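You operate a simulated robot arm through the tools that you are given. There is no shell and no other tool. Be economical: measure what you need, move in short steps, check, and stop when the job is done.

The job below is to be done with a simulated two-armed robot. You get a single attempt, and the scene is never put back.

## Task
Switch crane 1 off, swap its battery for H2, switch on, raise the grab and run to bay F.
Fine: the old battery goes on the FLAT pad; leave the third battery, the containers and crane 2. Set down upright: grey battery, what you pick out.

The check looks at the end state, three seconds after you hand in, the way a careful person would. Anything else that was tipped, shoved, dropped, spilled or broken makes it a failure.

## Robot
Two 7-joint arms with two-finger parallel grippers on one trunk, hanging from a carriage that runs on a gantry, over the field with the corners [-2.299, 1.158], [-2.299, -0.122], [0.001, -0.122], [0.001, 1.158] (x, y) and turns from -365 to 323 degrees about z. Base frame: it is fixed where the carriage stands at the start and does not move with it; the origin is on the floor, on the carriage's upright axis, x ahead of it, y to its left, z up; the surface under the hand at the start is at about z = 0.76. Units: m, degrees, N and s.
The left shoulder is at the start at [0.04, 0.173, 1.392], the right one opposite. With the tool pointing down near the work surface each hand reaches from about 0.1 to 0.66 m from the robot's upright axis, wherever it stands, measured 20 degrees to its own side. Places, roughly: FLAT pad of crane 1 [0.9, -0.1, 0.8]; battery slot of crane 1 [0.7, -0.4, 0.8]; blue container [1.5, -0.25, 0.75]; blue latch [0.8, -4.8, 0.9]; gantry crane one [1.4, -0.6, 1]; gantry crane two [1.4, -4.6, 1]; grab of crane one [1.4, -0.7, 1]; grab of crane two [1.4, -4.9, 1]; green container [1.5, -0.5, 0.75]; grey container [1.5, -0.5, 0.75]; lock lever of crane two [0.7, -4.9, 0.8]; orange container [1.5, -0.5, 0.75]; power switch of crane one [0.7, 0, 0.8]; red container [1.25, -0.5, 0.75]; red lorry [1.75, -0.25, 0.75]; teal container [1.25, -0.75, 0.75]. Payload 3.43 kg a hand.
The tool frame of a hand sits at the grasp point between the pads (the TCP): z along the fingers, y along the line on which they close. The tips reach 0.03 m beyond it. Largest opening 0.094 m; finger width 0.028, thickness 0.01; the body of the gripper, 0.05 by 0.096 m, starts 0.055 m behind the TCP.
Orientation is told as [roll, pitch, yaw] about the base's x, y, z axes, in that order, counted from this pose: with the fingers straight down and closing along the base's y, the tool's x points along the base's -x, its y along +y and its z along -z.

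## Interface
- The arms move only by the tool arm_command. It takes "left_plan", "right_plan" or both (then of equal length, played together; a hand with none holds still); each is a list of rows, each a list of 7 numbers: the shift along the tool's x, y, z in m, then the turn, a rotation vector about the tool's x, y, z in degrees, then the closure, from 0 (fully open) to 1 (shut). In form: [[x, y, z, rx, ry, rz, hand], ...]. A call has 1 to 12 rows; each row shifts and turns the commanded pose from where the row before left it, along the tool's axes as they then stand. Rows are played at 5 a second. More than 0.05 m and 8.6 degrees between two rows, or a gripper value outside its range, and nothing of the call is played. Where a pose cannot be reached the arm comes as near as it can. A force on the tool above 40 N (or 10 N above the force at the start of the call, whichever is more), or a blocked arm, ends the call early, and 0.2 s more pass. The fingers move at their own pace (about 0.072 m/s each) and stop on an object; they squeeze with about 23 N. The grip force told is the motor's: it shows also when the fingers shut on nothing. Time passes only in rows, and 0.2 s behind the last, so rows that do not move let the fingers close. It gives the time, the measured TCP pose, the force on the tool (base axes), the opening and the grip force at its end, in the units of the frame above (readings bear some noise), with the torque about the TCP (base axes, N m) and any sound that the robot's microphone picked up.
- Cameras (640 x 400 px; columns grow to the right, rows downward): "scene" is now at [0.2231, -0.0176, 1.6719]; the picture's right is [-0.33, -0.94, 0.00], its down [-0.82, 0.29, -0.49] and it looks along [0.47, -0.16, -0.87] (base axes); focal length 289 px, centre (320, 200). "left" rides on the left gripper at [0.076, -0.014, -0.103] in its tool frame; the picture's right is [0.18, 0.98, 0.00], its down [-0.75, 0.14, -0.64] and it looks along [-0.63, 0.12, 0.77] (tool axes); focal length 243 px, centre (320, 200). "right" rides on the right gripper at [0.076, 0.014, -0.103] in its tool frame; the picture's right is [-0.18, 0.98, 0.00], its down [-0.75, -0.14, -0.64] and it looks along [-0.63, -0.12, 0.77] (tool axes); focal length 243 px, centre (320, 200). There is no depth. A picture from a camera that has moved, and an enlarged one, comes with that camera's place and axes in the base frame and with its lens. The place of the scene camera against the robot may be out by one fixed shift of up to 0.012 m in any direction.
- camera(camera): a new picture of that camera. No time passes.
- slide_trunk(by): slides the trunk up (or, below 0, down) by that many m; the arms and the scene camera ride with it, the base frame stays. It gives what a move gives, with no picture.
- steer(legs): drives the robot by 1 to 6 legs, each [ahead, left, turn to the left] in m, m and degrees, along the robot's own axes; the way and the turn of a leg run together, so that a leg with both is an arc; at most 1.5 m and 180 degrees a leg. The arms and the cameras ride along, it lands a little off, and it stops where it bumps. It keeps to its track: a leg is cut to what the track allows. It gives what a move gives.
- aim_head(pan, tilt): turns the head with the scene camera to pan (to the left, within 86 degrees either way) and tilt (down, from -29 to 69), counted from straight ahead of the robot. It gives what a move gives.
- enlarge(camera, box): a new picture of the part [left, top, right, bottom] of that camera's present view, enlarged. No time passes.
- sign_off(): hands the job in; it is judged then, once.

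Work in short steps. Places have to be worked out from the pictures, the camera data and where the tool is seen: move nearer, look again, correct. Check each grasp and each placing, and mend what went wrong. You have 120 turns and 88 pictures in all, those below and enlarged ones among them. Open the grippers and draw the arms clear of the work before you hand the job in, unless the task says otherwise; then end with one line.

The tools are called after ">>>" as name(argument=value, ...) on one line, values as JSON. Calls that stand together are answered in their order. arm_command: Moves the arms, as the interface text tells. Its arguments: {"type":"object","properties":{"left_plan":{"type":"array"},"right_plan":{"type":"array"}},"required":[]} The other tools are called the same way: slide_trunk (by) slides the trunk up or down; steer (legs) drives the base; aim_head (pan, tilt) turns the head that bears the scene camera; camera (camera) takes a picture; enlarge (camera, box) takes an enlarged picture of a part of a camera's view; sign_off () hands the job in.

At the start:

```text
time_s: 0.0
left_tool_pos: [0.4634, 0.0158, 1.0108]
left_tcp_rot: [0.0, 0.0, 0.0]
left_force: [1.0, 0.7, -0.9]
left_torque: [-0.01, 0.02, 0.01]
left_grip_width: 0.094
left_grip_force: 0.1
right_tool_pos: [0.5345, -0.3581, 0.9827]
right_tcp_rot: [-0.8, -4.7, 0.0]
right_force: [109.6, -1.8, -259.6]
right_torque: [-5.3, -10.31, -2.14]
right_grip_width: 0.0944
right_grip_force: 0.0
trunk travel left (down, up): [-0.545, 0.236]
robot x, y, heading: [-0.0022, -0.0019, 0.3]
head pan, tilt: [-19.3, 60.3]
```

scene: 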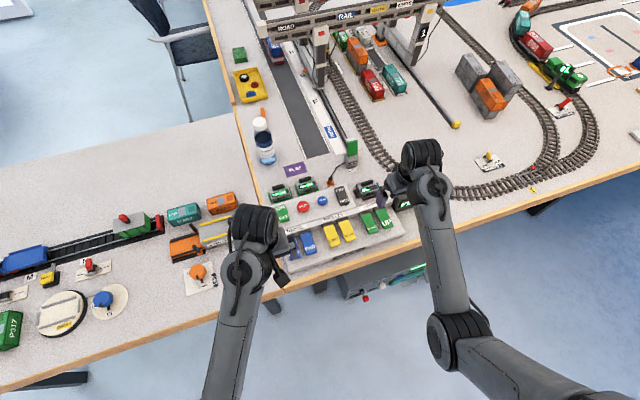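
right: 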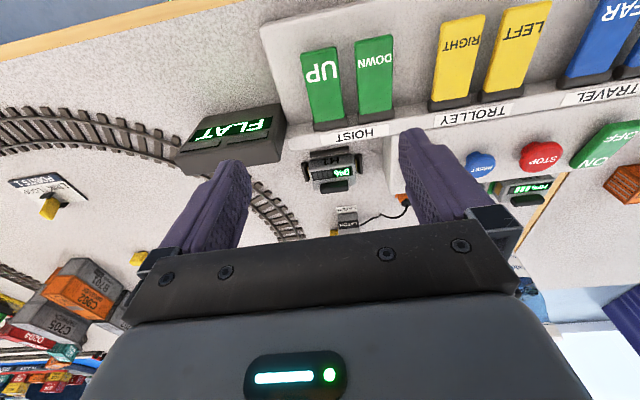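
left: 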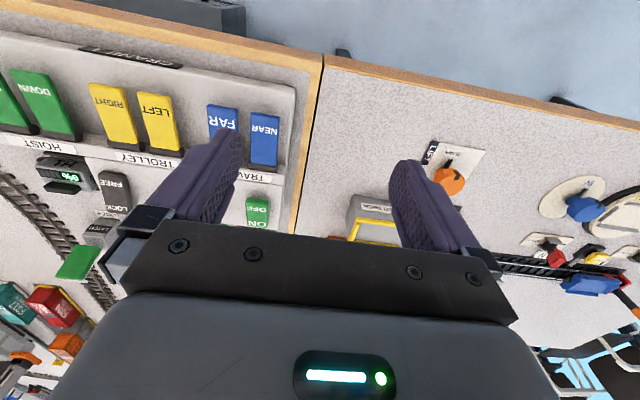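

The right hand reports a large force at the start; I look more closely at the panel before moving anything.

>>> enlarge(camera="scene", box=[220, 130, 440, 270])

>>> enlarge(camera="scene", box=[220, 0, 460, 150])

>>> enlarge(camera="right", box=[160, 0, 640, 300])

```text
2.86 times, centred on (330, 200) of scene
camera zoom: at [0.2231, -0.0176, 1.6719], right [-0.33, -0.94, 0.0], down [-0.82, 0.29, -0.49], along [0.47, -0.16, -0.87], focal length 827 px, centre (291, 200)
```

zoom: 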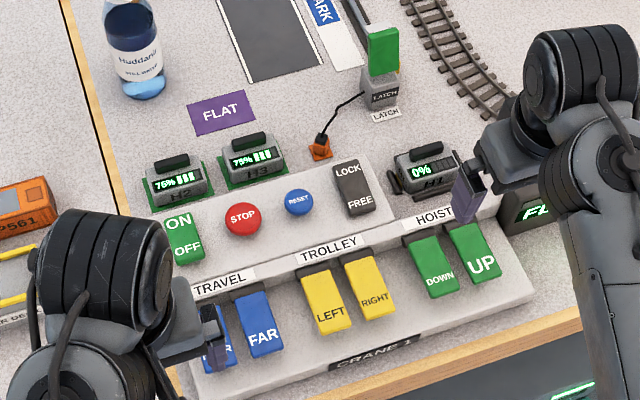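

```text
2.67 times, centred on (340, 75) of scene
camera zoom: at [0.2231, -0.0176, 1.6719], right [-0.33, -0.94, 0.0], down [-0.82, 0.29, -0.49], along [0.47, -0.16, -0.87], focal length 772 px, centre (267, 533)
```

zoom: 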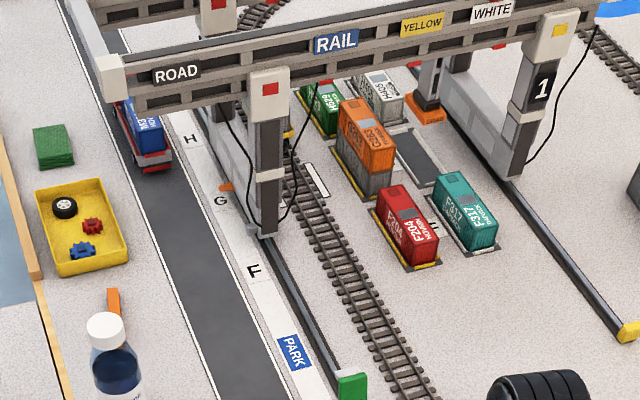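

```text
1.33 times, centred on (400, 150) of right
camera zoom: at [0.4494, -0.3421, 1.0783], right [0.18, 0.98, 0.0], down [0.7, -0.13, 0.7], along [0.69, -0.13, -0.71], focal length 324 px, centre (213, 267)
```

zoom: 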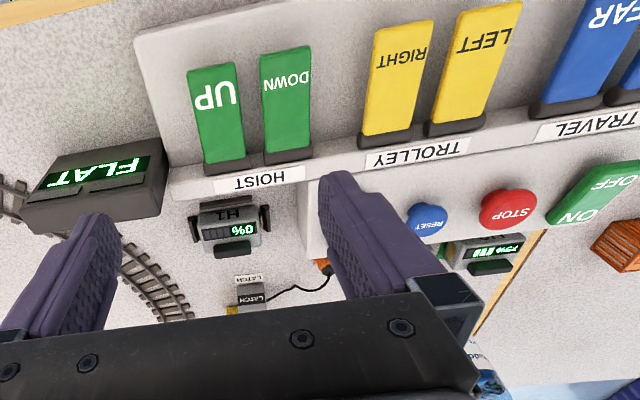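

The crane 1 panel has an ON/OFF rocker, LOCK/FREE rocker, and batteries H2, H3 and H1 (0%, in slot). I play a still row to see whether the right hand's force is real.

>>> arm_command(left_plan=[[0, 0, 0, 0, 0, 0, 0]], right_plan=[[0, 0, 0, 0, 0, 0, 0]])

```text
time_s: 0.4
left_tool_pos: [0.4635, 0.0149, 1.0105]
left_tcp_rot: [0.0, 0.0, -0.1]
left_force: [-0.2, -1.0, 0.1]
left_torque: [0.02, 0.0, 0.03]
left_grip_width: 0.0941
left_grip_force: 0.0
right_tool_pos: [0.5369, -0.3594, 0.9824]
right_tcp_rot: [-0.9, -5.5, -0.1]
right_force: [51.3, 0.6, -114.6]
right_torque: [-2.54, -4.49, -1.1]
right_grip_width: 0.0938
right_grip_force: 0.0
trunk travel left (down, up): [-0.545, 0.236]
robot x, y, heading: [0.0009, 0.0024, 0.1]
head pan, tilt: [-19.3, 60.3]
```

The force is fading transient. I draw both hands back to clear the view and then look again.

>>> arm_command(left_plan=[[0.04, 0, -0.02, 0, 0, 0, 0], [0.04, 0.02, -0.02, 0, 0, 0, 0], [0.04, 0.02, 0, 0, 0, 0, 0], [0.04, 0.02, 0, 0, 0, 0, 0], [0, 0.02, 0, 0, 0, 0, 0]], right_plan=[[0.04, 0, -0.02, 0, 0, 0, 0], [0.04, 0, -0.02, 0, 0, 0, 0], [0.04, 0, 0, 0, 0, 0, 0], [0.04, 0, 0, 0, 0, 0, 0], [0.04, 0, 0, 0, 0, 0, 0]])

>>> aim_head(pan=-20, tilt=50)

>>> camera(camera="scene")

>>> camera(camera="right")

```text
time_s: 0.7
left_tool_pos: [0.4586, 0.0159, 1.0125]
left_tcp_rot: [0.0, 0.1, 0.0]
left_force: [-0.2, -0.4, -0.5]
left_torque: [0.01, 0.01, 0.03]
left_grip_width: 0.0939
left_grip_force: 0.0
left hand out of reach, approached as far as the arm can: row 1
right_tool_pos: [0.536, -0.3602, 0.9849]
right_tcp_rot: [-1.2, -6.1, -0.2]
right_force: [27.0, -3.9, -48.8]
right_torque: [-0.79, -1.34, -0.31]
right_grip_width: 0.0941
right_grip_force: 0.0
trunk travel left (down, up): [-0.545, 0.236]
robot x, y, heading: [-0.003, 0.0013, 0.1]
head pan, tilt: [-19.3, 60.3]
stopped in row 1 (right hand): the force on the tool passed its limit at 180 N (the readings are from after the stop); the commanded pose is now the measured one
```

```text
time_s: 1.4
left_tool_pos: [0.4597, 0.0156, 1.0122]
left_tcp_rot: [0.0, 0.1, 0.1]
left_force: [0.0, 0.5, -0.1]
left_torque: [0.0, -0.01, 0.0]
left_grip_width: 0.0939
left_grip_force: 0.1
right_tool_pos: [0.535, -0.3607, 0.9853]
right_tcp_rot: [-1.1, -6.2, -0.2]
right_force: [29.6, 0.7, -63.6]
right_torque: [-1.61, -2.52, -0.82]
right_grip_width: 0.0941
right_grip_force: 0.0
trunk travel left (down, up): [-0.545, 0.236]
robot x, y, heading: [0.0011, 0.003, -0.3]
head pan, tilt: [-20.0, 50.0]
```

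```text
81 pictures are left
camera scene: at [0.2329, -0.022, 1.6848], right [-0.34, -0.94, 0.0], down [-0.72, 0.26, -0.64], along [0.6, -0.22, -0.77], focal length 289 px, centre (320, 200)
```

scene: 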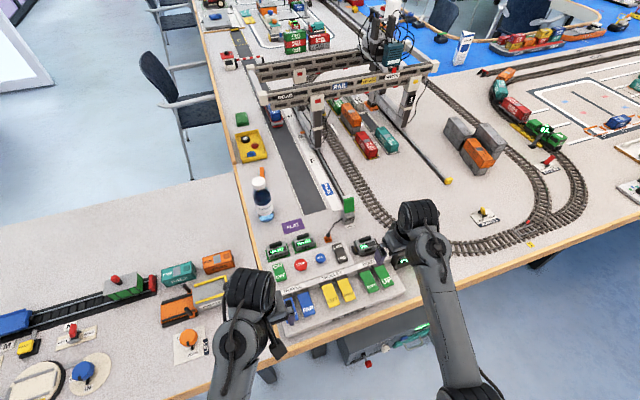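

```text
80 pictures are left
camera right: at [0.448, -0.3422, 1.0782], right [0.19, 0.98, 0.0], down [0.68, -0.13, 0.72], along [0.71, -0.14, -0.69], focal length 243 px, centre (320, 200)
```

right: 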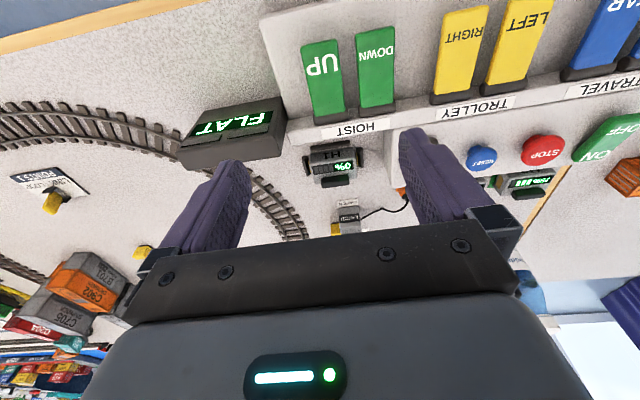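

The right arm looks wedged at a joint limit (folded), pushed forward and down. I let it go that way a few centimetres, staying well above the panel.

>>> arm_command(right_plan=[[-0.02, 0, 0.02, 0, 0, 0, 0], [-0.02, 0, 0.02, 0, 0, 0, 0], [0, 0, 0, 0, 0, 0, 0]])

```text
time_s: 2.2
left_tool_pos: [0.4596, 0.0165, 1.012]
left_tcp_rot: [0.0, 0.1, 0.0]
left_force: [-0.1, 0.4, 0.7]
left_torque: [-0.03, -0.01, 0.0]
left_grip_width: 0.094
left_grip_force: 0.1
right_tool_pos: [0.5795, -0.3591, 0.9464]
right_tcp_rot: [-1.1, -6.0, -0.3]
right_force: [-0.6, 0.0, -0.3]
right_torque: [0.02, -0.01, 0.01]
right_grip_width: 0.094
right_grip_force: 0.1
trunk travel left (down, up): [-0.545, 0.236]
robot x, y, heading: [0.0015, -0.0009, -0.1]
head pan, tilt: [-20.0, 50.0]
```

The right hand is free now. I look enlarged at the panel and the crane.

>>> enlarge(camera="scene", box=[250, 180, 430, 330])

>>> enlarge(camera="scene", box=[240, 20, 450, 165])

>>> enlarge(camera="scene", box=[260, 85, 350, 205])

```text
2.67 times, centred on (340, 255) of scene
camera zoom: at [0.2328, -0.022, 1.6848], right [-0.34, -0.94, 0.0], down [-0.72, 0.26, -0.64], along [0.6, -0.22, -0.77], focal length 772 px, centre (267, 53)
```

zoom: 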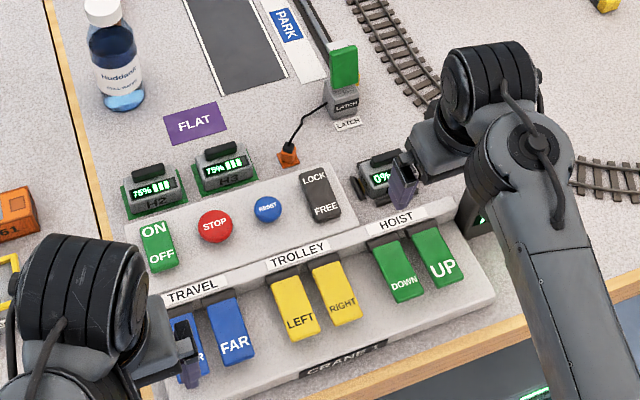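

```text
2.76 times, centred on (345, 92) of scene
camera zoom: at [0.2328, -0.022, 1.6848], right [-0.34, -0.94, 0.0], down [-0.72, 0.26, -0.64], along [0.6, -0.22, -0.77], focal length 798 px, centre (251, 497)
```

zoom: 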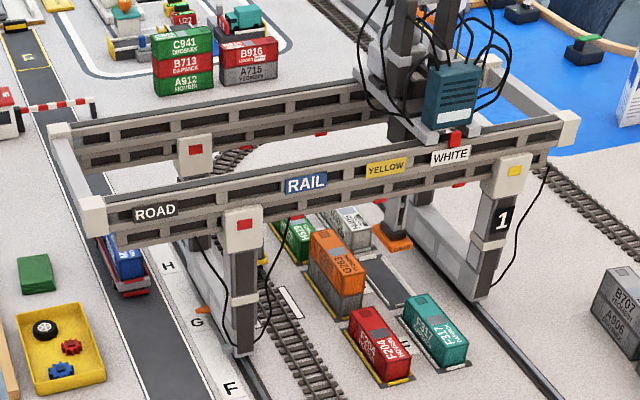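

```text
3.33 times, centred on (305, 145) of scene
camera zoom: at [0.2328, -0.022, 1.6848], right [-0.34, -0.94, 0.0], down [-0.72, 0.26, -0.64], along [0.6, -0.22, -0.77], focal length 964 px, centre (370, 383)
```

zoom: 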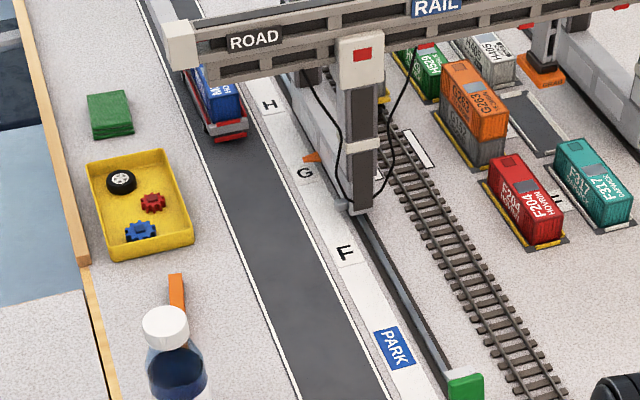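

The grab's position, rocker states and slot need closer views. I zoom tightly on the controls.

>>> enlarge(camera="scene", box=[262, 225, 352, 281])

>>> enlarge(camera="right", box=[160, 0, 640, 300])

>>> enlarge(camera="scene", box=[350, 10, 430, 120])

```text
7.11 times, centred on (307, 253) of scene
camera zoom: at [0.2328, -0.022, 1.6848], right [-0.34, -0.94, 0.0], down [-0.72, 0.26, -0.64], along [0.6, -0.22, -0.77], focal length 2057 px, centre (412, -177)
```

zoom: 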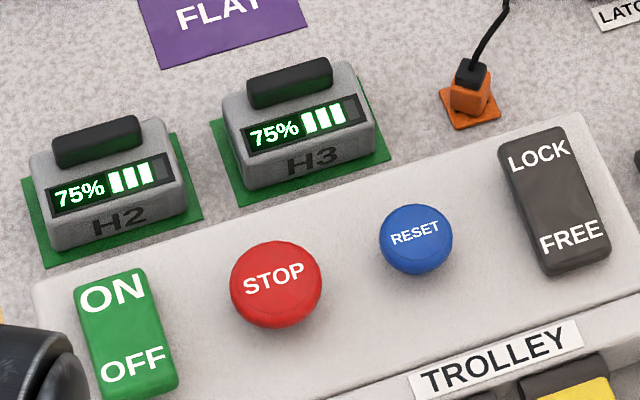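

```text
1.33 times, centred on (400, 150) of right
camera zoom: at [0.4927, -0.342, 1.0409], right [0.19, 0.98, 0.0], down [0.68, -0.13, 0.72], along [0.71, -0.13, -0.7], focal length 324 px, centre (213, 267)
```

zoom: 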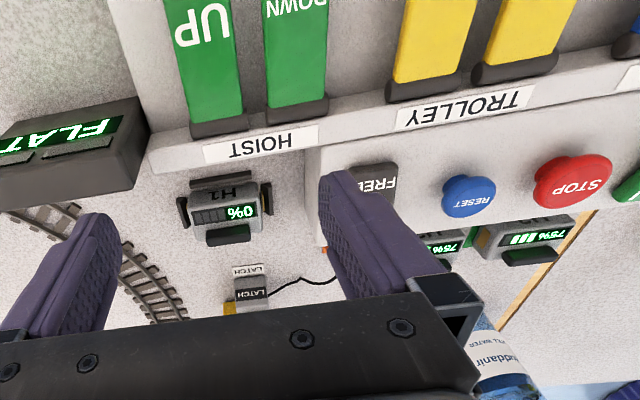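

```text
3.64 times, centred on (390, 65) of scene
camera zoom: at [0.2328, -0.022, 1.6848], right [-0.34, -0.94, 0.0], down [-0.72, 0.26, -0.64], along [0.6, -0.22, -0.77], focal length 1052 px, centre (66, 691)
```

zoom: 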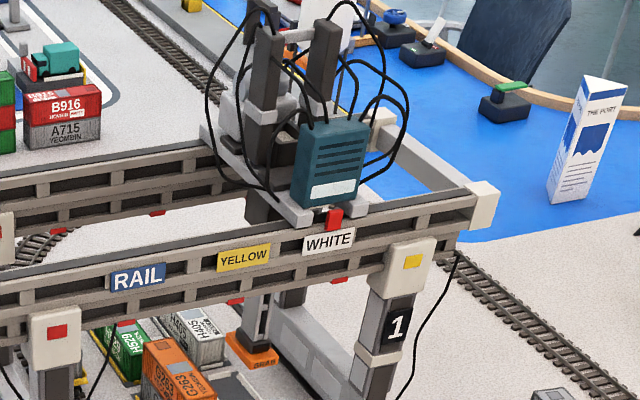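

Estimates (base frame): ON/OFF ≈ (0.675,-0.04), H2 ≈ (0.76,-0.06), H3 ≈ (0.765,-0.157), H1/slot ≈ (0.675,-0.34), FLAT pad ≈ (0.875,-0.144), UP ≈ (0.546,-0.36). The far targets need the left shoulder brought forward, so I shift right a bit and turn right 60°.

>>> steer(legs=[[0, -0.1, 0], [0, 0, -60]])

>>> aim_head(pan=45, tilt=52)

>>> camera(camera="scene")

```text
time_s: 6.0
left_tool_pos: [0.2354, -0.4945, 1.012]
left_tcp_rot: [0.1, -0.1, -60.9]
left_force: [0.5, -0.6, 0.3]
left_torque: [0.01, -0.01, 0.02]
left_grip_width: 0.0936
left_grip_force: 0.1
right_tool_pos: [-0.0349, -0.782, 0.9473]
right_tcp_rot: [-1.1, -5.9, -61.3]
right_force: [-0.6, 0.5, -0.1]
right_torque: [0.01, 0.03, 0.03]
right_grip_width: 0.0938
right_grip_force: 0.0
trunk travel left (down, up): [-0.545, 0.236]
robot x, y, heading: [0.0006, -0.0982, -61.1]
head pan, tilt: [-20.0, 50.0]
```

```text
time_s: 7.4
left_tool_pos: [0.2366, -0.4941, 1.0125]
left_tcp_rot: [0.0, -0.1, -61.0]
left_force: [0.5, 0.1, -0.2]
left_torque: [0.01, 0.03, -0.01]
left_grip_width: 0.0937
left_grip_force: 0.0
right_tool_pos: [-0.0333, -0.7811, 0.9475]
right_tcp_rot: [-1.2, -6.0, -61.3]
right_force: [-0.4, 0.3, 0.5]
right_torque: [0.01, -0.01, -0.01]
right_grip_width: 0.0939
right_grip_force: 0.1
trunk travel left (down, up): [-0.545, 0.236]
robot x, y, heading: [0.0019, -0.0997, -60.7]
head pan, tilt: [45.0, 52.0]
```

```text
73 pictures are left
camera scene: at [0.15, -0.2572, 1.6822], right [-0.28, -0.96, 0.0], down [-0.76, 0.22, -0.62], along [0.59, -0.17, -0.79], focal length 289 px, centre (320, 200)
```

scene: 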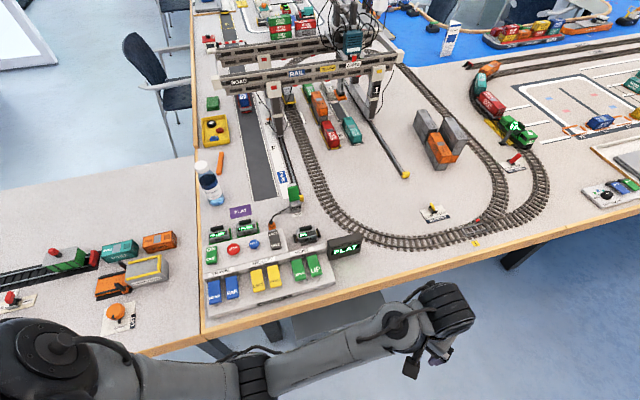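

The panel is unobstructed now, with a good baseline to the former view for triangulating. I zoom in on it and on the crane.

>>> enlarge(camera="scene", box=[200, 190, 370, 310])

>>> enlarge(camera="scene", box=[210, 70, 400, 200])

```text
3.33 times, centred on (285, 250) of scene
camera zoom: at [0.15, -0.2572, 1.6822], right [-0.28, -0.96, 0.0], down [-0.76, 0.22, -0.62], along [0.59, -0.17, -0.79], focal length 964 px, centre (437, 33)
```

zoom: 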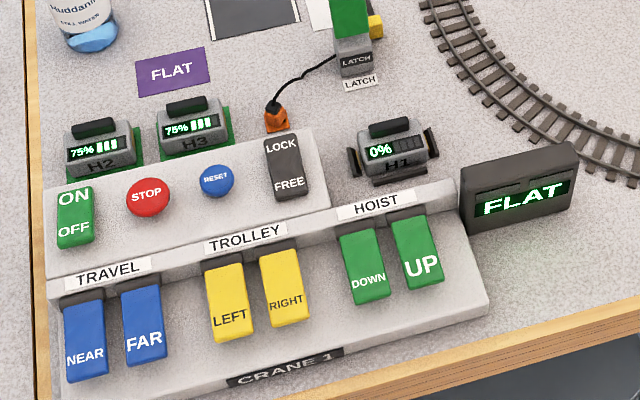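

```text
3.08 times, centred on (305, 135) of scene
camera zoom: at [0.15, -0.2572, 1.6822], right [-0.28, -0.96, 0.0], down [-0.76, 0.22, -0.62], along [0.59, -0.17, -0.79], focal length 890 px, centre (366, 400)
```

zoom: 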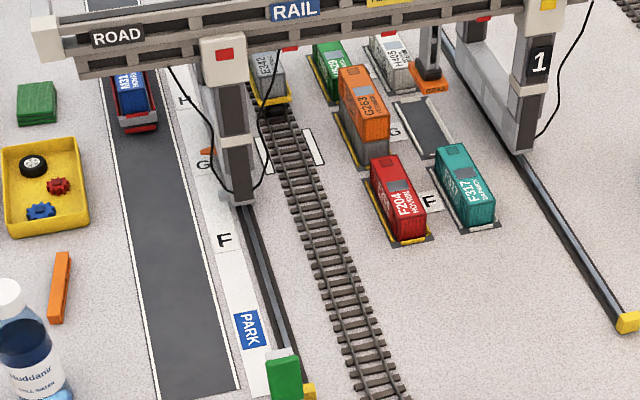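

Triangulation gives ON/OFF ≈ (0.66,-0.043,0.848), H2 handle ≈ (0.785,-0.058,0.807), H1 handle ≈ (0.697,-0.363), FLAT pad ≈ (0.874,-0.14). I zoom in on the rocker and slot for their state.

>>> enlarge(camera="scene", box=[207, 235, 247, 265])

>>> enlarge(camera="scene", box=[265, 215, 345, 270])

```text
13.33 times, centred on (227, 250) of scene
camera zoom: at [0.15, -0.2572, 1.6822], right [-0.28, -0.96, 0.0], down [-0.76, 0.22, -0.62], along [0.59, -0.17, -0.79], focal length 3857 px, centre (1560, -467)
```

zoom: 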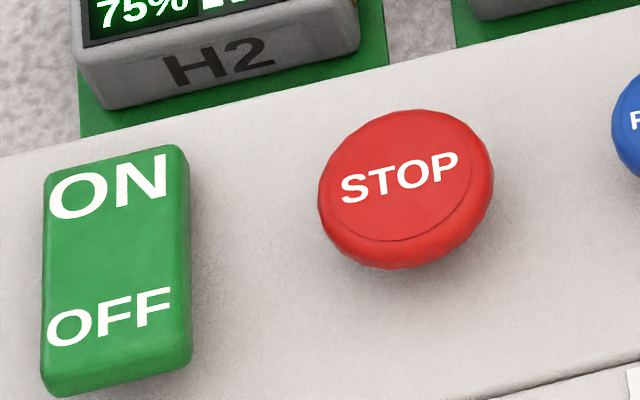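

```text
7.27 times, centred on (305, 242) of scene
camera zoom: at [0.15, -0.2572, 1.6822], right [-0.28, -0.96, 0.0], down [-0.76, 0.22, -0.62], along [0.59, -0.17, -0.79], focal length 2104 px, centre (429, -109)
```

zoom: 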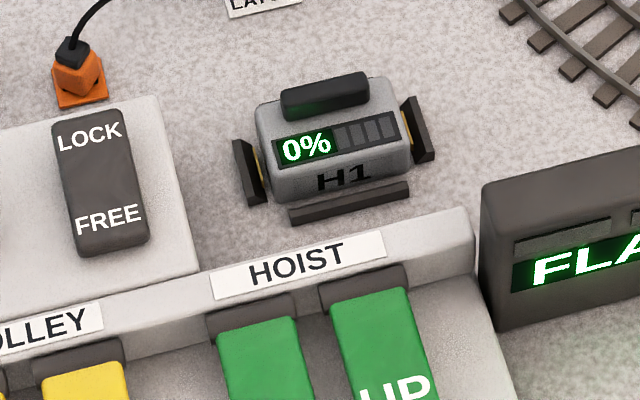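

ON is pressed (OFF end raised), and the slot has guides left, right and near. I close the left fingers, turn the left hand to yaw -90 (tool x = base +y, tool y = base +x) and move it toward the power rocker at safe height.

>>> arm_command(left_plan=[[0, 0.03, 0, 0, 0, 7.25, 1], [0, 0.03, 0, 0, 0, 7.25, 1], [0, 0.03, 0, 0, 0, 7.25, 1], [0, 0.03, 0, 0, 0, 7.25, 1], [0.036, 0.03, 0, 0, 0, 0, 1], [0.036, 0.03, 0, 0, 0, 0, 1], [0.036, 0.03, 0, 0, 0, 0, 1], [0.036, 0.03, 0, 0, 0, 0, 1], [0.036, 0.03, 0, 0, 0, 0, 1], [0.036, 0.03, 0, 0, 0, 0, 1], [0.036, 0.03, 0, 0, 0, 0, 1], [0.036, 0.03, 0, 0, 0, 0, 1]])

```text
time_s: 7.8
left_tool_pos: [0.2616, -0.4824, 1.0119]
left_tcp_rot: [-0.2, -0.3, -65.9]
left_force: [-30.6, -14.8, -19.4]
left_torque: [0.27, -4.75, 3.0]
left_grip_width: 0.0324
left_grip_force: 0.2
left hand out of reach, approached as far as the arm can: row 2
right_tool_pos: [-0.0344, -0.7814, 0.9475]
right_tcp_rot: [-1.1, -5.9, -61.1]
right_force: [0.4, 0.1, 0.6]
right_torque: [0.0, 0.03, 0.0]
right_grip_width: 0.0939
right_grip_force: 0.0
trunk travel left (down, up): [-0.545, 0.236]
robot x, y, heading: [0.0039, -0.0986, -61.1]
head pan, tilt: [45.0, 52.0]
stopped in row 2 (left hand): the force on the tool passed its limit at 154 N (the readings are from after the stop); the commanded pose is now the measured one
```

The arm is near its fold limit here. I first extend it ahead and a little lower, without turning, over the free floor.

>>> arm_command(left_plan=[[0, 0, 0, 0, 0, 0, 1], [-0.02, 0, 0.015, 0, 0, 0, 1], [-0.03, 0, 0.015, 0, 0, 0, 1], [-0.03, 0, 0.01, 0, 0, 0, 1], [-0.03, 0.02, 0, 0, 0, 0, 1], [0, 0.03, 0, 0, 0, 0, 1], [0, 0.03, 0, 0, 0, 0, 1]])

```text
time_s: 8.2
left_tool_pos: [0.2613, -0.4829, 1.0123]
left_tcp_rot: [-0.3, -0.3, -65.8]
left_force: [-15.4, -6.8, -8.8]
left_torque: [0.08, -2.31, 1.48]
left_grip_width: 0.0002
left_grip_force: 23.6
right_tool_pos: [-0.0348, -0.7812, 0.9467]
right_tcp_rot: [-1.1, -5.8, -61.3]
right_force: [0.3, 0.4, 0.7]
right_torque: [-0.03, 0.0, -0.04]
right_grip_width: 0.0938
right_grip_force: 0.0
trunk travel left (down, up): [-0.545, 0.236]
robot x, y, heading: [0.0009, -0.0979, -61.1]
head pan, tilt: [45.0, 52.0]
stopped in row 2 (left hand): the force on the tool passed its limit at 51 N (the readings are from after the stop); the commanded pose is now the measured one
```

The hand is pushed back along robot-right, i.e. the fold limit; I back off that way and unwind the turn, then extend.

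>>> arm_command(left_plan=[[-0.01, -0.02, 0.01, 0, 0, -4.5, 1], [-0.02, 0, 0.02, 0, 0, 0, 1], [-0.03, 0, 0.02, 0, 0, 0, 1], [-0.03, 0, 0.02, 0, 0, 0, 1], [-0.03, 0, 0, 0, 0, 0, 1]])

```text
time_s: 9.4
left_tool_pos: [0.3, -0.5963, 0.9433]
left_tcp_rot: [-0.3, -0.4, -61.6]
left_force: [0.6, -0.4, -0.1]
left_torque: [0.0, 0.02, -0.04]
left_grip_width: 0.0
left_grip_force: 22.9
right_tool_pos: [-0.0337, -0.7819, 0.9472]
right_tcp_rot: [-1.0, -6.0, -61.4]
right_force: [-0.2, 0.4, 0.0]
right_torque: [0.02, 0.03, 0.0]
right_grip_width: 0.0938
right_grip_force: 0.0
trunk travel left (down, up): [-0.545, 0.236]
robot x, y, heading: [0.0019, -0.1021, -61.1]
head pan, tilt: [45.0, 52.0]
```

Free again. I now swing the hand round to above the panel's right side at z≈0.94.

>>> arm_command(left_plan=[[0.01, 0.046, 0, 0, 0, 0, 1], [0.01, 0.046, 0, 0, 0, 0, 1], [0.01, 0.046, 0, 0, 0, 0, 1], [0.01, 0.046, 0, 0, 0, 0, 1], [0.01, 0.046, 0, 0, 0, 0, 1], [0.01, 0.046, 0, 0, 0, 0, 1], [0.01, 0.046, 0, 0, 0, 0, 1]])

```text
time_s: 11.0
left_tool_pos: [0.5417, -0.3909, 0.9411]
left_tcp_rot: [-0.1, -0.6, -61.1]
left_force: [0.4, -1.2, -0.5]
left_torque: [0.01, -0.03, 0.03]
left_grip_width: 0.0
left_grip_force: 23.1
right_tool_pos: [-0.034, -0.7812, 0.9463]
right_tcp_rot: [-1.1, -5.9, -61.2]
right_force: [-0.2, 0.1, -0.2]
right_torque: [0.0, 0.02, 0.03]
right_grip_width: 0.0939
right_grip_force: 0.0
trunk travel left (down, up): [-0.545, 0.236]
robot x, y, heading: [0.001, -0.0992, -60.8]
head pan, tilt: [45.0, 52.0]
stopped in row 7 (left hand): the force on the tool passed its limit at 50 N (the readings are from after the stop); the commanded pose is now the measured one
```

Stopped with a brief 50 N at (0.54,-0.39,0.94), now zero. I check what it might have met.

>>> camera(camera="scene")

>>> camera(camera="left")

```text
68 pictures are left
camera scene: at [0.15, -0.2572, 1.6822], right [-0.28, -0.96, 0.0], down [-0.76, 0.22, -0.62], along [0.59, -0.17, -0.79], focal length 289 px, centre (320, 200)
```

scene: 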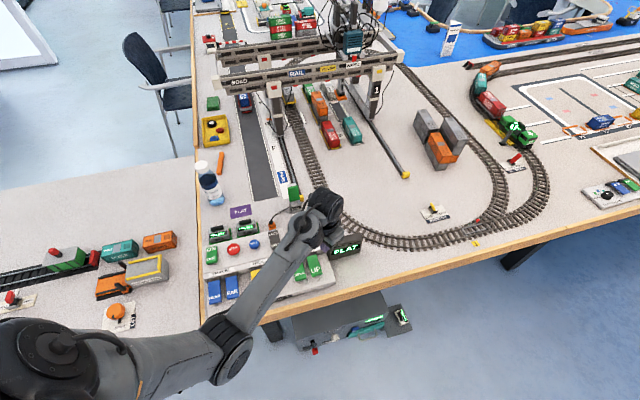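

```text
67 pictures are left
camera left: at [0.4928, -0.3291, 1.0427], right [0.77, 0.64, 0.0], down [0.49, -0.58, 0.65], along [0.41, -0.5, -0.76], focal length 243 px, centre (320, 200)
```

left: 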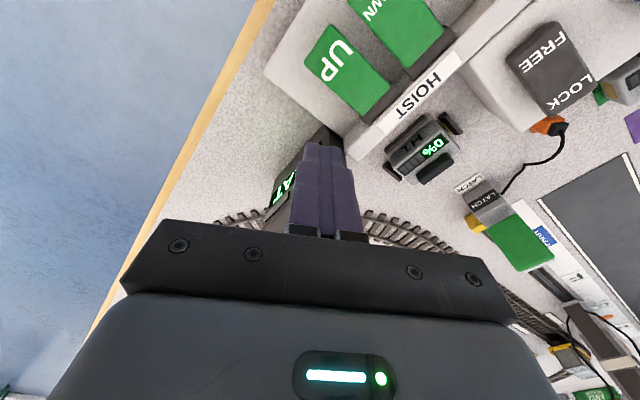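

No contact visible; probably a joint fold limit. I raise the trunk 0.12 m so the arm works less folded.

>>> slide_trunk(by=0.12)

>>> arm_command(left_plan=[[0, 0, 0.03, 0, 0, 0, 1], [0, 0, 0.03, 0, 0, 0, 1], [0.015, 0.035, 0.02, 0, 0, 0, 1], [0.02, 0.035, 0, 0, 0, 0, 1]])

```text
time_s: 12.5
left_tool_pos: [0.5421, -0.3902, 1.0622]
left_tcp_rot: [0.0, -0.6, -61.1]
left_force: [0.8, -0.4, -1.6]
left_torque: [-0.11, 0.0, 0.02]
left_grip_width: 0.0002
left_grip_force: 22.8
right_tool_pos: [-0.0341, -0.781, 1.0679]
right_tcp_rot: [-1.1, -6.0, -61.3]
right_force: [0.5, -0.5, 0.5]
right_torque: [-0.02, 0.0, -0.02]
right_grip_width: 0.0941
right_grip_force: 0.0
trunk travel left (down, up): [-0.665, 0.116]
robot x, y, heading: [-0.0015, -0.0987, -61.3]
head pan, tilt: [45.0, 52.0]
```

```text
time_s: 13.5
left_tool_pos: [0.5831, -0.3261, 0.9806]
left_tcp_rot: [-0.1, -0.6, -61.1]
left_force: [0.6, 0.2, -0.8]
left_torque: [-0.02, 0.05, 0.0]
left_grip_width: 0.0002
left_grip_force: 22.3
right_tool_pos: [-0.034, -0.781, 1.0665]
right_tcp_rot: [-1.2, -5.8, -61.3]
right_force: [-0.5, -0.2, -0.6]
right_torque: [0.0, -0.01, 0.03]
right_grip_width: 0.0941
right_grip_force: 0.0
trunk travel left (down, up): [-0.665, 0.116]
robot x, y, heading: [-0.0023, -0.1036, -61.1]
head pan, tilt: [45.0, 52.0]
```

Works. I continue to above the OFF end.

>>> arm_command(left_plan=[[0.036, 0.031, 0.005, 0, 0, 0, 1], [0.036, 0.031, 0.005, 0, 0, 0, 1], [0.036, 0.031, 0.005, 0, 0, 0, 1], [0.036, 0.031, 0.005, 0, 0, 0, 1], [0.036, 0.031, 0.005, 0, 0, 0, 1], [0.037, 0.031, 0.005, 0, 0, 0, 1], [0, 0, 0, 0, 0, 0, 1]])

>>> camera(camera="scene")

```text
time_s: 15.1
left_tool_pos: [0.6431, -0.0485, 0.9487]
left_tcp_rot: [0.0, -0.6, -61.0]
left_force: [0.3, 0.4, -0.4]
left_torque: [-0.05, 0.02, 0.0]
left_grip_width: 0.0
left_grip_force: 23.8
right_tool_pos: [-0.0343, -0.7822, 1.0678]
right_tcp_rot: [-1.1, -5.8, -61.3]
right_force: [0.4, 0.8, -0.2]
right_torque: [0.03, 0.0, -0.05]
right_grip_width: 0.0938
right_grip_force: 0.0
trunk travel left (down, up): [-0.665, 0.116]
robot x, y, heading: [0.0026, -0.0987, -61.4]
head pan, tilt: [45.0, 52.0]
```

```text
66 pictures are left
camera scene: at [0.1499, -0.2574, 1.8023], right [-0.28, -0.96, 0.0], down [-0.76, 0.22, -0.62], along [0.59, -0.17, -0.79], focal length 289 px, centre (320, 200)
```

scene: 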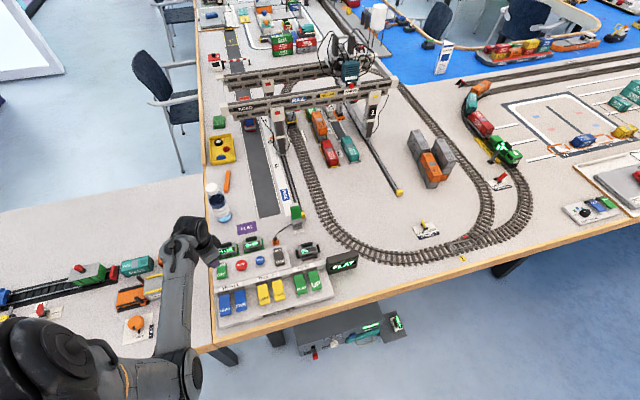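

I zoom in on the hand tips over the rocker.

>>> enlarge(camera="scene", box=[170, 215, 250, 295])

>>> camera(camera="left")

```text
5.00 times, centred on (210, 255) of scene
camera zoom: at [0.1499, -0.2574, 1.8023], right [-0.28, -0.96, 0.0], down [-0.76, 0.22, -0.62], along [0.59, -0.17, -0.79], focal length 1446 px, centre (870, -75)
```

zoom: 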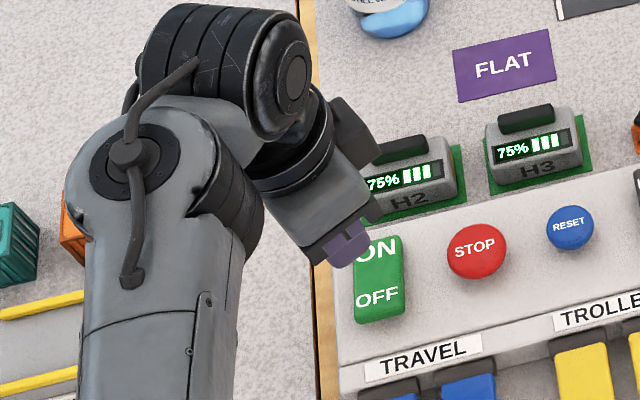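

```text
64 pictures are left
camera left: at [0.5933, 0.0128, 1.0501], right [0.77, 0.64, 0.0], down [0.49, -0.58, 0.65], along [0.41, -0.5, -0.76], focal length 243 px, centre (320, 200)
```

left: 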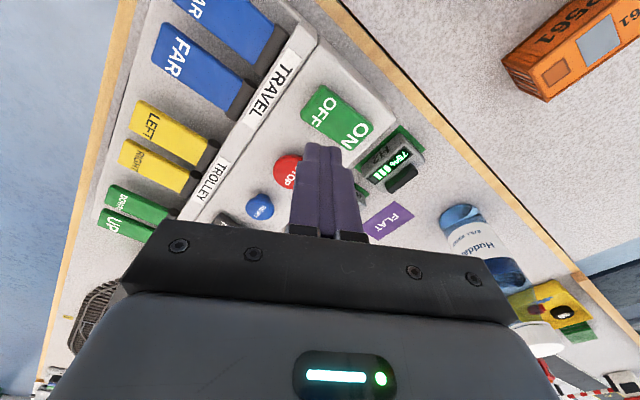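

The left camera puts the OFF end at ≈(0.637,-0.044), right under the tips. I nudge and press down slowly till the force stop or a click.

>>> arm_command(left_plan=[[0.006, -0.005, 0.02, 0, 0, 0, 1], [0, 0, 0.02, 0, 0, 0, 1], [0, 0, 0.01, 0, 0, 0, 1], [0, 0, 0.006, 0, 0, 0, 1], [0, 0, 0.006, 0, 0, 0, 1], [0, 0, 0.006, 0, 0, 0, 1], [0, 0, 0.006, 0, 0, 0, 1]])

```text
time_s: 16.7
left_tool_pos: [0.6374, -0.0463, 0.8749]
left_tcp_rot: [-0.1, -0.6, -61.1]
left_force: [-1.3, 0.2, 1.8]
left_torque: [0.03, 0.02, 0.01]
left_grip_width: 0.0001
left_grip_force: 22.9
right_tool_pos: [-0.0348, -0.7822, 1.0675]
right_tcp_rot: [-1.1, -5.9, -61.4]
right_force: [0.2, 0.4, 0.0]
right_torque: [-0.01, -0.02, 0.02]
right_grip_width: 0.0939
right_grip_force: 0.0
trunk travel left (down, up): [-0.665, 0.116]
robot x, y, heading: [0.0011, -0.0993, -61.2]
head pan, tilt: [45.0, 52.0]
```

Tips are at z≈0.845 with about 2 N felt, so contact is just beginning. I continue in small steps.

>>> arm_command(left_plan=[[0, 0, 0.004, 0, 0, 0, 1], [0, 0, 0.004, 0, 0, 0, 1], [0, 0, 0.004, 0, 0, 0, 1], [0, 0, 0.004, 0, 0, 0, 1]])

```text
time_s: 17.5
left_tool_pos: [0.6384, -0.0456, 0.8687]
left_tcp_rot: [0.0, -0.5, -61.3]
left_force: [-13.9, 1.1, 25.5]
left_torque: [-0.2, 0.01, -0.07]
left_grip_width: 0.0
left_grip_force: 22.5
right_tool_pos: [-0.0355, -0.781, 1.0673]
right_tcp_rot: [-1.1, -5.9, -61.3]
right_force: [0.1, -0.2, -0.7]
right_torque: [-0.01, -0.01, 0.02]
right_grip_width: 0.0942
right_grip_force: 0.0
trunk travel left (down, up): [-0.665, 0.116]
robot x, y, heading: [0.0021, -0.103, -61.0]
head pan, tilt: [45.0, 52.0]
stopped in row 3 (left hand): the force on the tool passed its limit at 53 N (the readings are from after the stop); the commanded pose is now the measured one
```

It ended at 53 N with no sound told. I lift off and look at the rocker.

>>> arm_command(left_plan=[[0, 0, -0.03, 0, 0, 0, 1], [0, 0, -0.04, 0, 0, 0, 1], [0.02, 0, -0.03, 0, 0, 0, 1]])

>>> enlarge(camera="scene", box=[205, 235, 265, 285])

>>> enlarge(camera="left", box=[240, 60, 440, 200])

```text
time_s: 18.3
left_tool_pos: [0.6259, -0.0265, 0.9691]
left_tcp_rot: [-0.1, -0.6, -61.3]
left_force: [-0.9, 0.0, 0.0]
left_torque: [-0.01, -0.03, -0.02]
left_grip_width: 0.0
left_grip_force: 23.2
right_tool_pos: [-0.0344, -0.7823, 1.0674]
right_tcp_rot: [-1.1, -5.9, -61.3]
right_force: [0.4, 0.3, 0.6]
right_torque: [-0.01, 0.0, 0.03]
right_grip_width: 0.094
right_grip_force: 0.0
trunk travel left (down, up): [-0.665, 0.116]
robot x, y, heading: [-0.0022, -0.0985, -61.5]
head pan, tilt: [45.0, 52.0]
```

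```text
8.00 times, centred on (235, 260) of scene
camera zoom: at [0.1497, -0.2572, 1.8021], right [-0.28, -0.96, 0.0], down [-0.76, 0.22, -0.62], along [0.59, -0.17, -0.79], focal length 2314 px, centre (1000, -280)
```

zoom: 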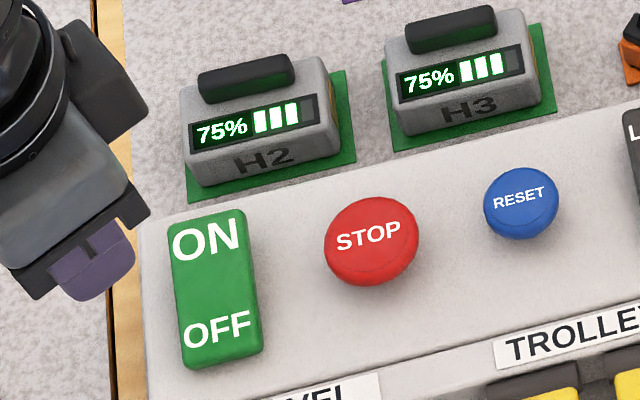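

```text
2.86 times, centred on (340, 130) of left
camera zoom: at [0.5766, 0.0348, 1.0692], right [0.77, 0.63, 0.0], down [0.48, -0.59, 0.65], along [0.41, -0.5, -0.76], focal length 693 px, centre (263, 400)
```

zoom: 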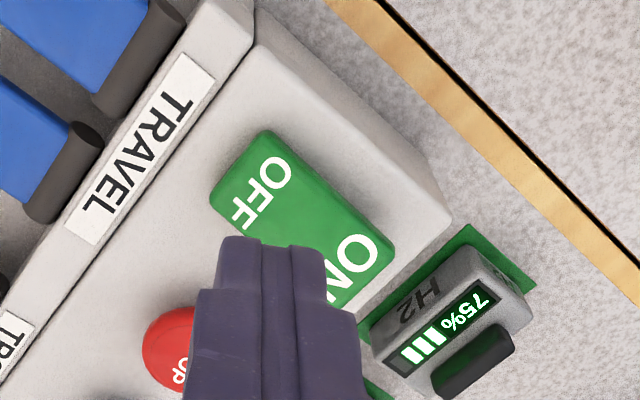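

The rocker's tilt is hard to judge; I check the status display, which may change when off.

>>> enlarge(camera="scene", box=[200, 225, 380, 325])

```text
3.56 times, centred on (290, 275) of scene
camera zoom: at [0.1497, -0.2572, 1.8021], right [-0.28, -0.96, 0.0], down [-0.76, 0.22, -0.62], along [0.59, -0.17, -0.79], focal length 1029 px, centre (427, -67)
```

zoom: 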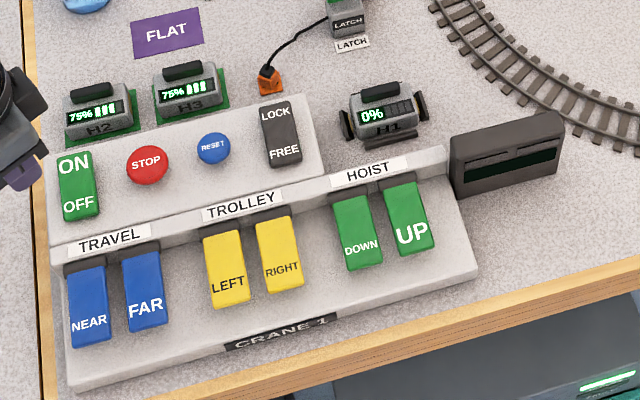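

The display went dark: crane 1 is off. Now I rotate the hand to yaw -90 and open it partly for gripping a battery's handle across x.

>>> arm_command(left_plan=[[0, 0, -0.01, 0, 0, 7.2, 0.5], [0, 0, -0.01, 0, 0, 7.2, 0.5], [0, 0, 0, 0, 0, 7.2, 0.5], [0, 0, 0, 0, 0, 7.2, 0.5], [-0.02, 0, 0, 0, 0, 0, 0.5]])

```text
time_s: 19.5
left_tool_pos: [0.6278, -0.0467, 0.9871]
left_tcp_rot: [0.2, -0.6, -90.1]
left_force: [0.3, -0.3, 0.1]
left_torque: [0.01, -0.01, -0.02]
left_grip_width: 0.0472
left_grip_force: 0.1
right_tool_pos: [-0.0347, -0.7816, 1.068]
right_tcp_rot: [-1.1, -5.9, -61.3]
right_force: [-0.1, 0.2, 0.4]
right_torque: [-0.01, 0.02, 0.04]
right_grip_width: 0.094
right_grip_force: 0.1
trunk travel left (down, up): [-0.665, 0.116]
robot x, y, heading: [-0.0014, -0.1025, -61.2]
head pan, tilt: [45.0, 52.0]
```

Yaw is -90 now. I move over H1 at (0.697,-0.363), z≈0.95.

>>> arm_command(left_plan=[[-0.045, 0.01, 0, 0, 0, 0, 0.5], [-0.045, 0.01, 0, 0, 0, 0, 0.5], [-0.045, 0.01, 0, 0, 0, 0, 0.5], [-0.045, 0.01, 0, 0, 0, 0, 0.5], [-0.045, 0.01, 0.01, 0, 0, 0, 0.5], [-0.045, 0.01, 0.01, 0, 0, 0, 0.5], [-0.046, 0.01, 0.015, 0, 0, 0, 0.5], [0, 0, 0, 0, 0, 0, 0.5]])

>>> camera(camera="left")

>>> enlarge(camera="scene", box=[260, 190, 360, 290])

```text
time_s: 21.3
left_tool_pos: [0.6993, -0.361, 0.9558]
left_tcp_rot: [0.3, -0.6, -90.0]
left_force: [0.1, 0.5, 0.2]
left_torque: [0.01, -0.03, 0.04]
left_grip_width: 0.0472
left_grip_force: 0.0
right_tool_pos: [-0.0338, -0.7813, 1.0669]
right_tcp_rot: [-1.1, -5.9, -61.1]
right_force: [0.4, -0.1, 1.0]
right_torque: [-0.02, -0.02, -0.01]
right_grip_width: 0.094
right_grip_force: 0.1
trunk travel left (down, up): [-0.665, 0.116]
robot x, y, heading: [-0.0001, -0.0985, -61.0]
head pan, tilt: [45.0, 52.0]
```

```text
60 pictures are left
camera left: at [0.6851, -0.2835, 1.0565], right [0.98, 0.18, 0.0], down [0.14, -0.75, 0.65], along [0.12, -0.64, -0.76], focal length 243 px, centre (320, 200)
```

left: 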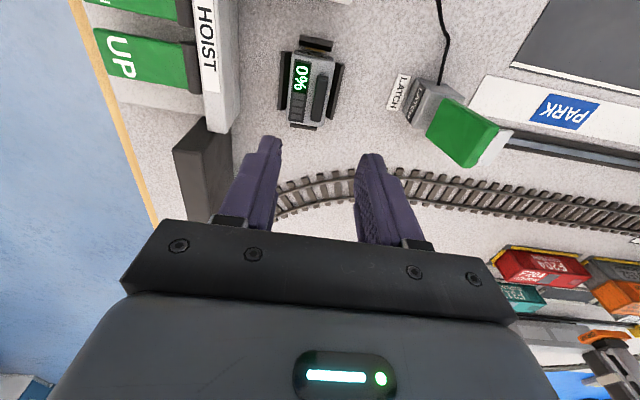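

```text
4.00 times, centred on (310, 240) of scene
camera zoom: at [0.1496, -0.2569, 1.8021], right [-0.28, -0.96, 0.0], down [-0.76, 0.22, -0.62], along [0.59, -0.17, -0.79], focal length 1157 px, centre (360, 40)
```

zoom: 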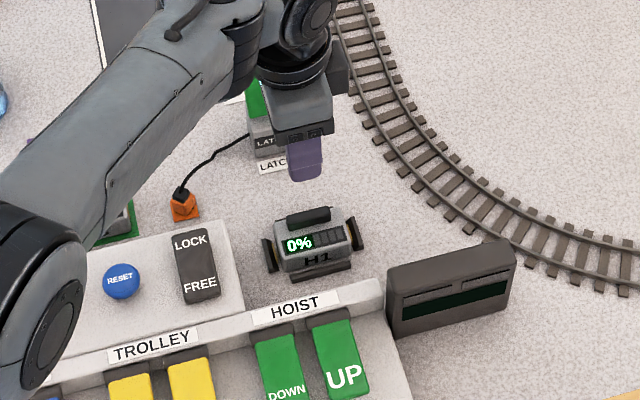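

The left camera puts H1's handle at (0.700,-0.363), just below the hand. I descend most of the way.

>>> arm_command(left_plan=[[0, 0, 0.04, 0, 0, 0, 0.5], [-0.001, 0, 0.04, 0, 0, 0, 0.5], [0, 0, 0.02, 0, 0, 0, 0.5], [0, 0, 0.01, 0, 0, 0, 0.5], [0, 0, 0.006, 0, 0, 0, 0.5]])

>>> enlarge(camera="left", box=[200, 60, 440, 260])

>>> enlarge(camera="scene", box=[290, 220, 350, 270])

```text
time_s: 22.5
left_tool_pos: [0.6806, -0.3495, 0.8917]
left_tcp_rot: [0.1, -0.6, -90.1]
left_force: [-0.3, -0.2, 0.5]
left_torque: [-0.01, 0.01, -0.01]
left_grip_width: 0.0468
left_grip_force: 0.1
left hand out of reach, approached as far as the arm can: row 2, 3, 4, 5
right_tool_pos: [-0.0352, -0.7821, 1.0675]
right_tcp_rot: [-1.1, -5.9, -61.4]
right_force: [0.6, -1.0, -0.1]
right_torque: [0.0, -0.02, 0.0]
right_grip_width: 0.0941
right_grip_force: 0.0
trunk travel left (down, up): [-0.665, 0.116]
robot x, y, heading: [-0.0027, -0.0992, -60.8]
head pan, tilt: [45.0, 52.0]
```

```text
2.00 times, centred on (320, 160) of left
camera zoom: at [0.666, -0.2713, 0.9934], right [0.98, 0.18, 0.0], down [0.14, -0.75, 0.65], along [0.12, -0.64, -0.76], focal length 485 px, centre (320, 280)
```

zoom: 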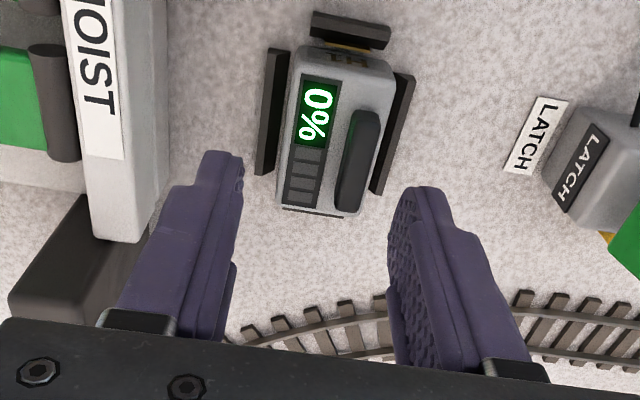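

```text
8.00 times, centred on (320, 245) of scene
camera zoom: at [0.1497, -0.2573, 1.8023], right [-0.28, -0.96, 0.0], down [-0.76, 0.22, -0.62], along [0.59, -0.17, -0.79], focal length 2314 px, centre (320, -160)
```

zoom: 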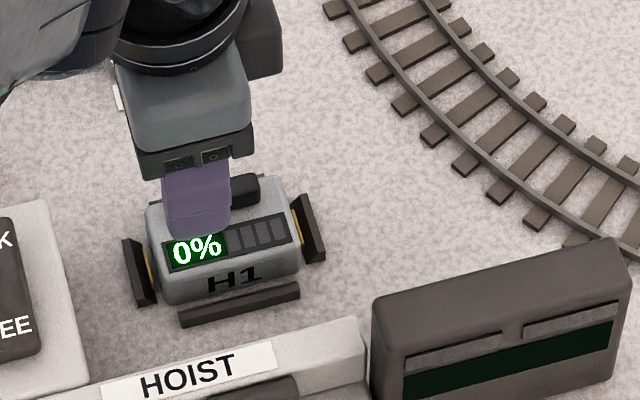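

Out of reach with the trunk this high. I raise the hand back over H1, then lower the trunk 0.14.

>>> arm_command(left_plan=[[0, 0, -0.04, 0, 0, 0, 0.5], [-0.006, 0.01, -0.04, 0, 0, 0, 0.5], [-0.007, 0.01, -0.03, 0, 0, 0, 0.5], [0, 0, 0, 0, 0, 0, 0.5]])

>>> slide_trunk(by=-0.14)

```text
time_s: 23.5
left_tool_pos: [0.6992, -0.363, 1.0023]
left_tcp_rot: [0.2, -0.5, -90.1]
left_force: [-0.8, -0.1, 0.5]
left_torque: [0.03, 0.04, 0.02]
left_grip_width: 0.047
left_grip_force: 0.0
right_tool_pos: [-0.0353, -0.7816, 1.0669]
right_tcp_rot: [-1.1, -5.9, -61.4]
right_force: [0.2, -0.8, -0.1]
right_torque: [-0.01, 0.01, 0.04]
right_grip_width: 0.0942
right_grip_force: 0.0
trunk travel left (down, up): [-0.665, 0.116]
robot x, y, heading: [0.0004, -0.1026, -61.3]
head pan, tilt: [45.0, 52.0]
```

```text
time_s: 25.1
left_tool_pos: [0.6988, -0.3621, 0.8621]
left_tcp_rot: [0.2, -0.6, -90.1]
left_force: [-0.1, 0.1, 0.2]
left_torque: [0.02, 0.0, 0.01]
left_grip_width: 0.0472
left_grip_force: 0.1
right_tool_pos: [-0.0339, -0.7824, 0.9285]
right_tcp_rot: [-1.1, -5.9, -61.4]
right_force: [-0.7, 0.2, -0.6]
right_torque: [0.01, 0.0, -0.02]
right_grip_width: 0.0943
right_grip_force: 0.0
trunk travel left (down, up): [-0.525, 0.256]
robot x, y, heading: [0.0014, -0.1028, -61.1]
head pan, tilt: [45.0, 52.0]
```

Tips are now at z≈0.832, above the handle. I look along the fingers.

>>> enlarge(camera="left", box=[200, 60, 440, 260])

>>> enlarge(camera="scene", box=[270, 190, 350, 250])

```text
2.00 times, centred on (320, 160) of left
camera zoom: at [0.6855, -0.285, 0.9636], right [0.98, 0.18, 0.0], down [0.14, -0.75, 0.65], along [0.12, -0.64, -0.76], focal length 485 px, centre (320, 280)
```

zoom: 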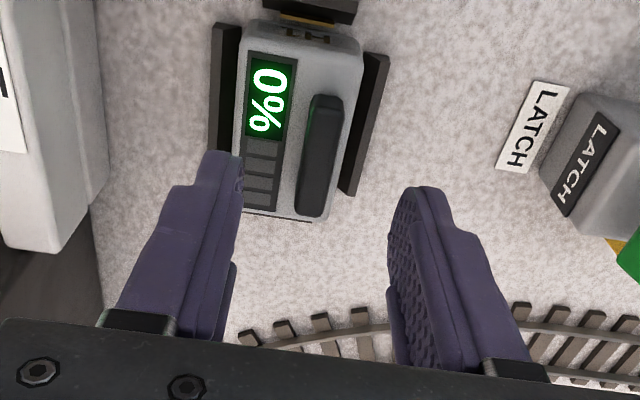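

```text
6.67 times, centred on (310, 220) of scene
camera zoom: at [0.1498, -0.2573, 1.6623], right [-0.28, -0.96, 0.0], down [-0.76, 0.22, -0.62], along [0.59, -0.17, -0.79], focal length 1929 px, centre (387, 67)
```

zoom: 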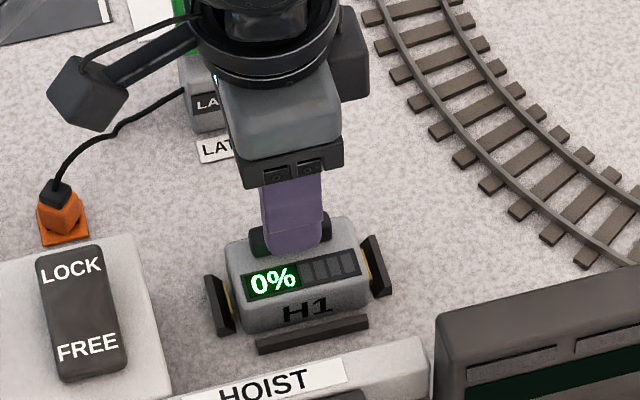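

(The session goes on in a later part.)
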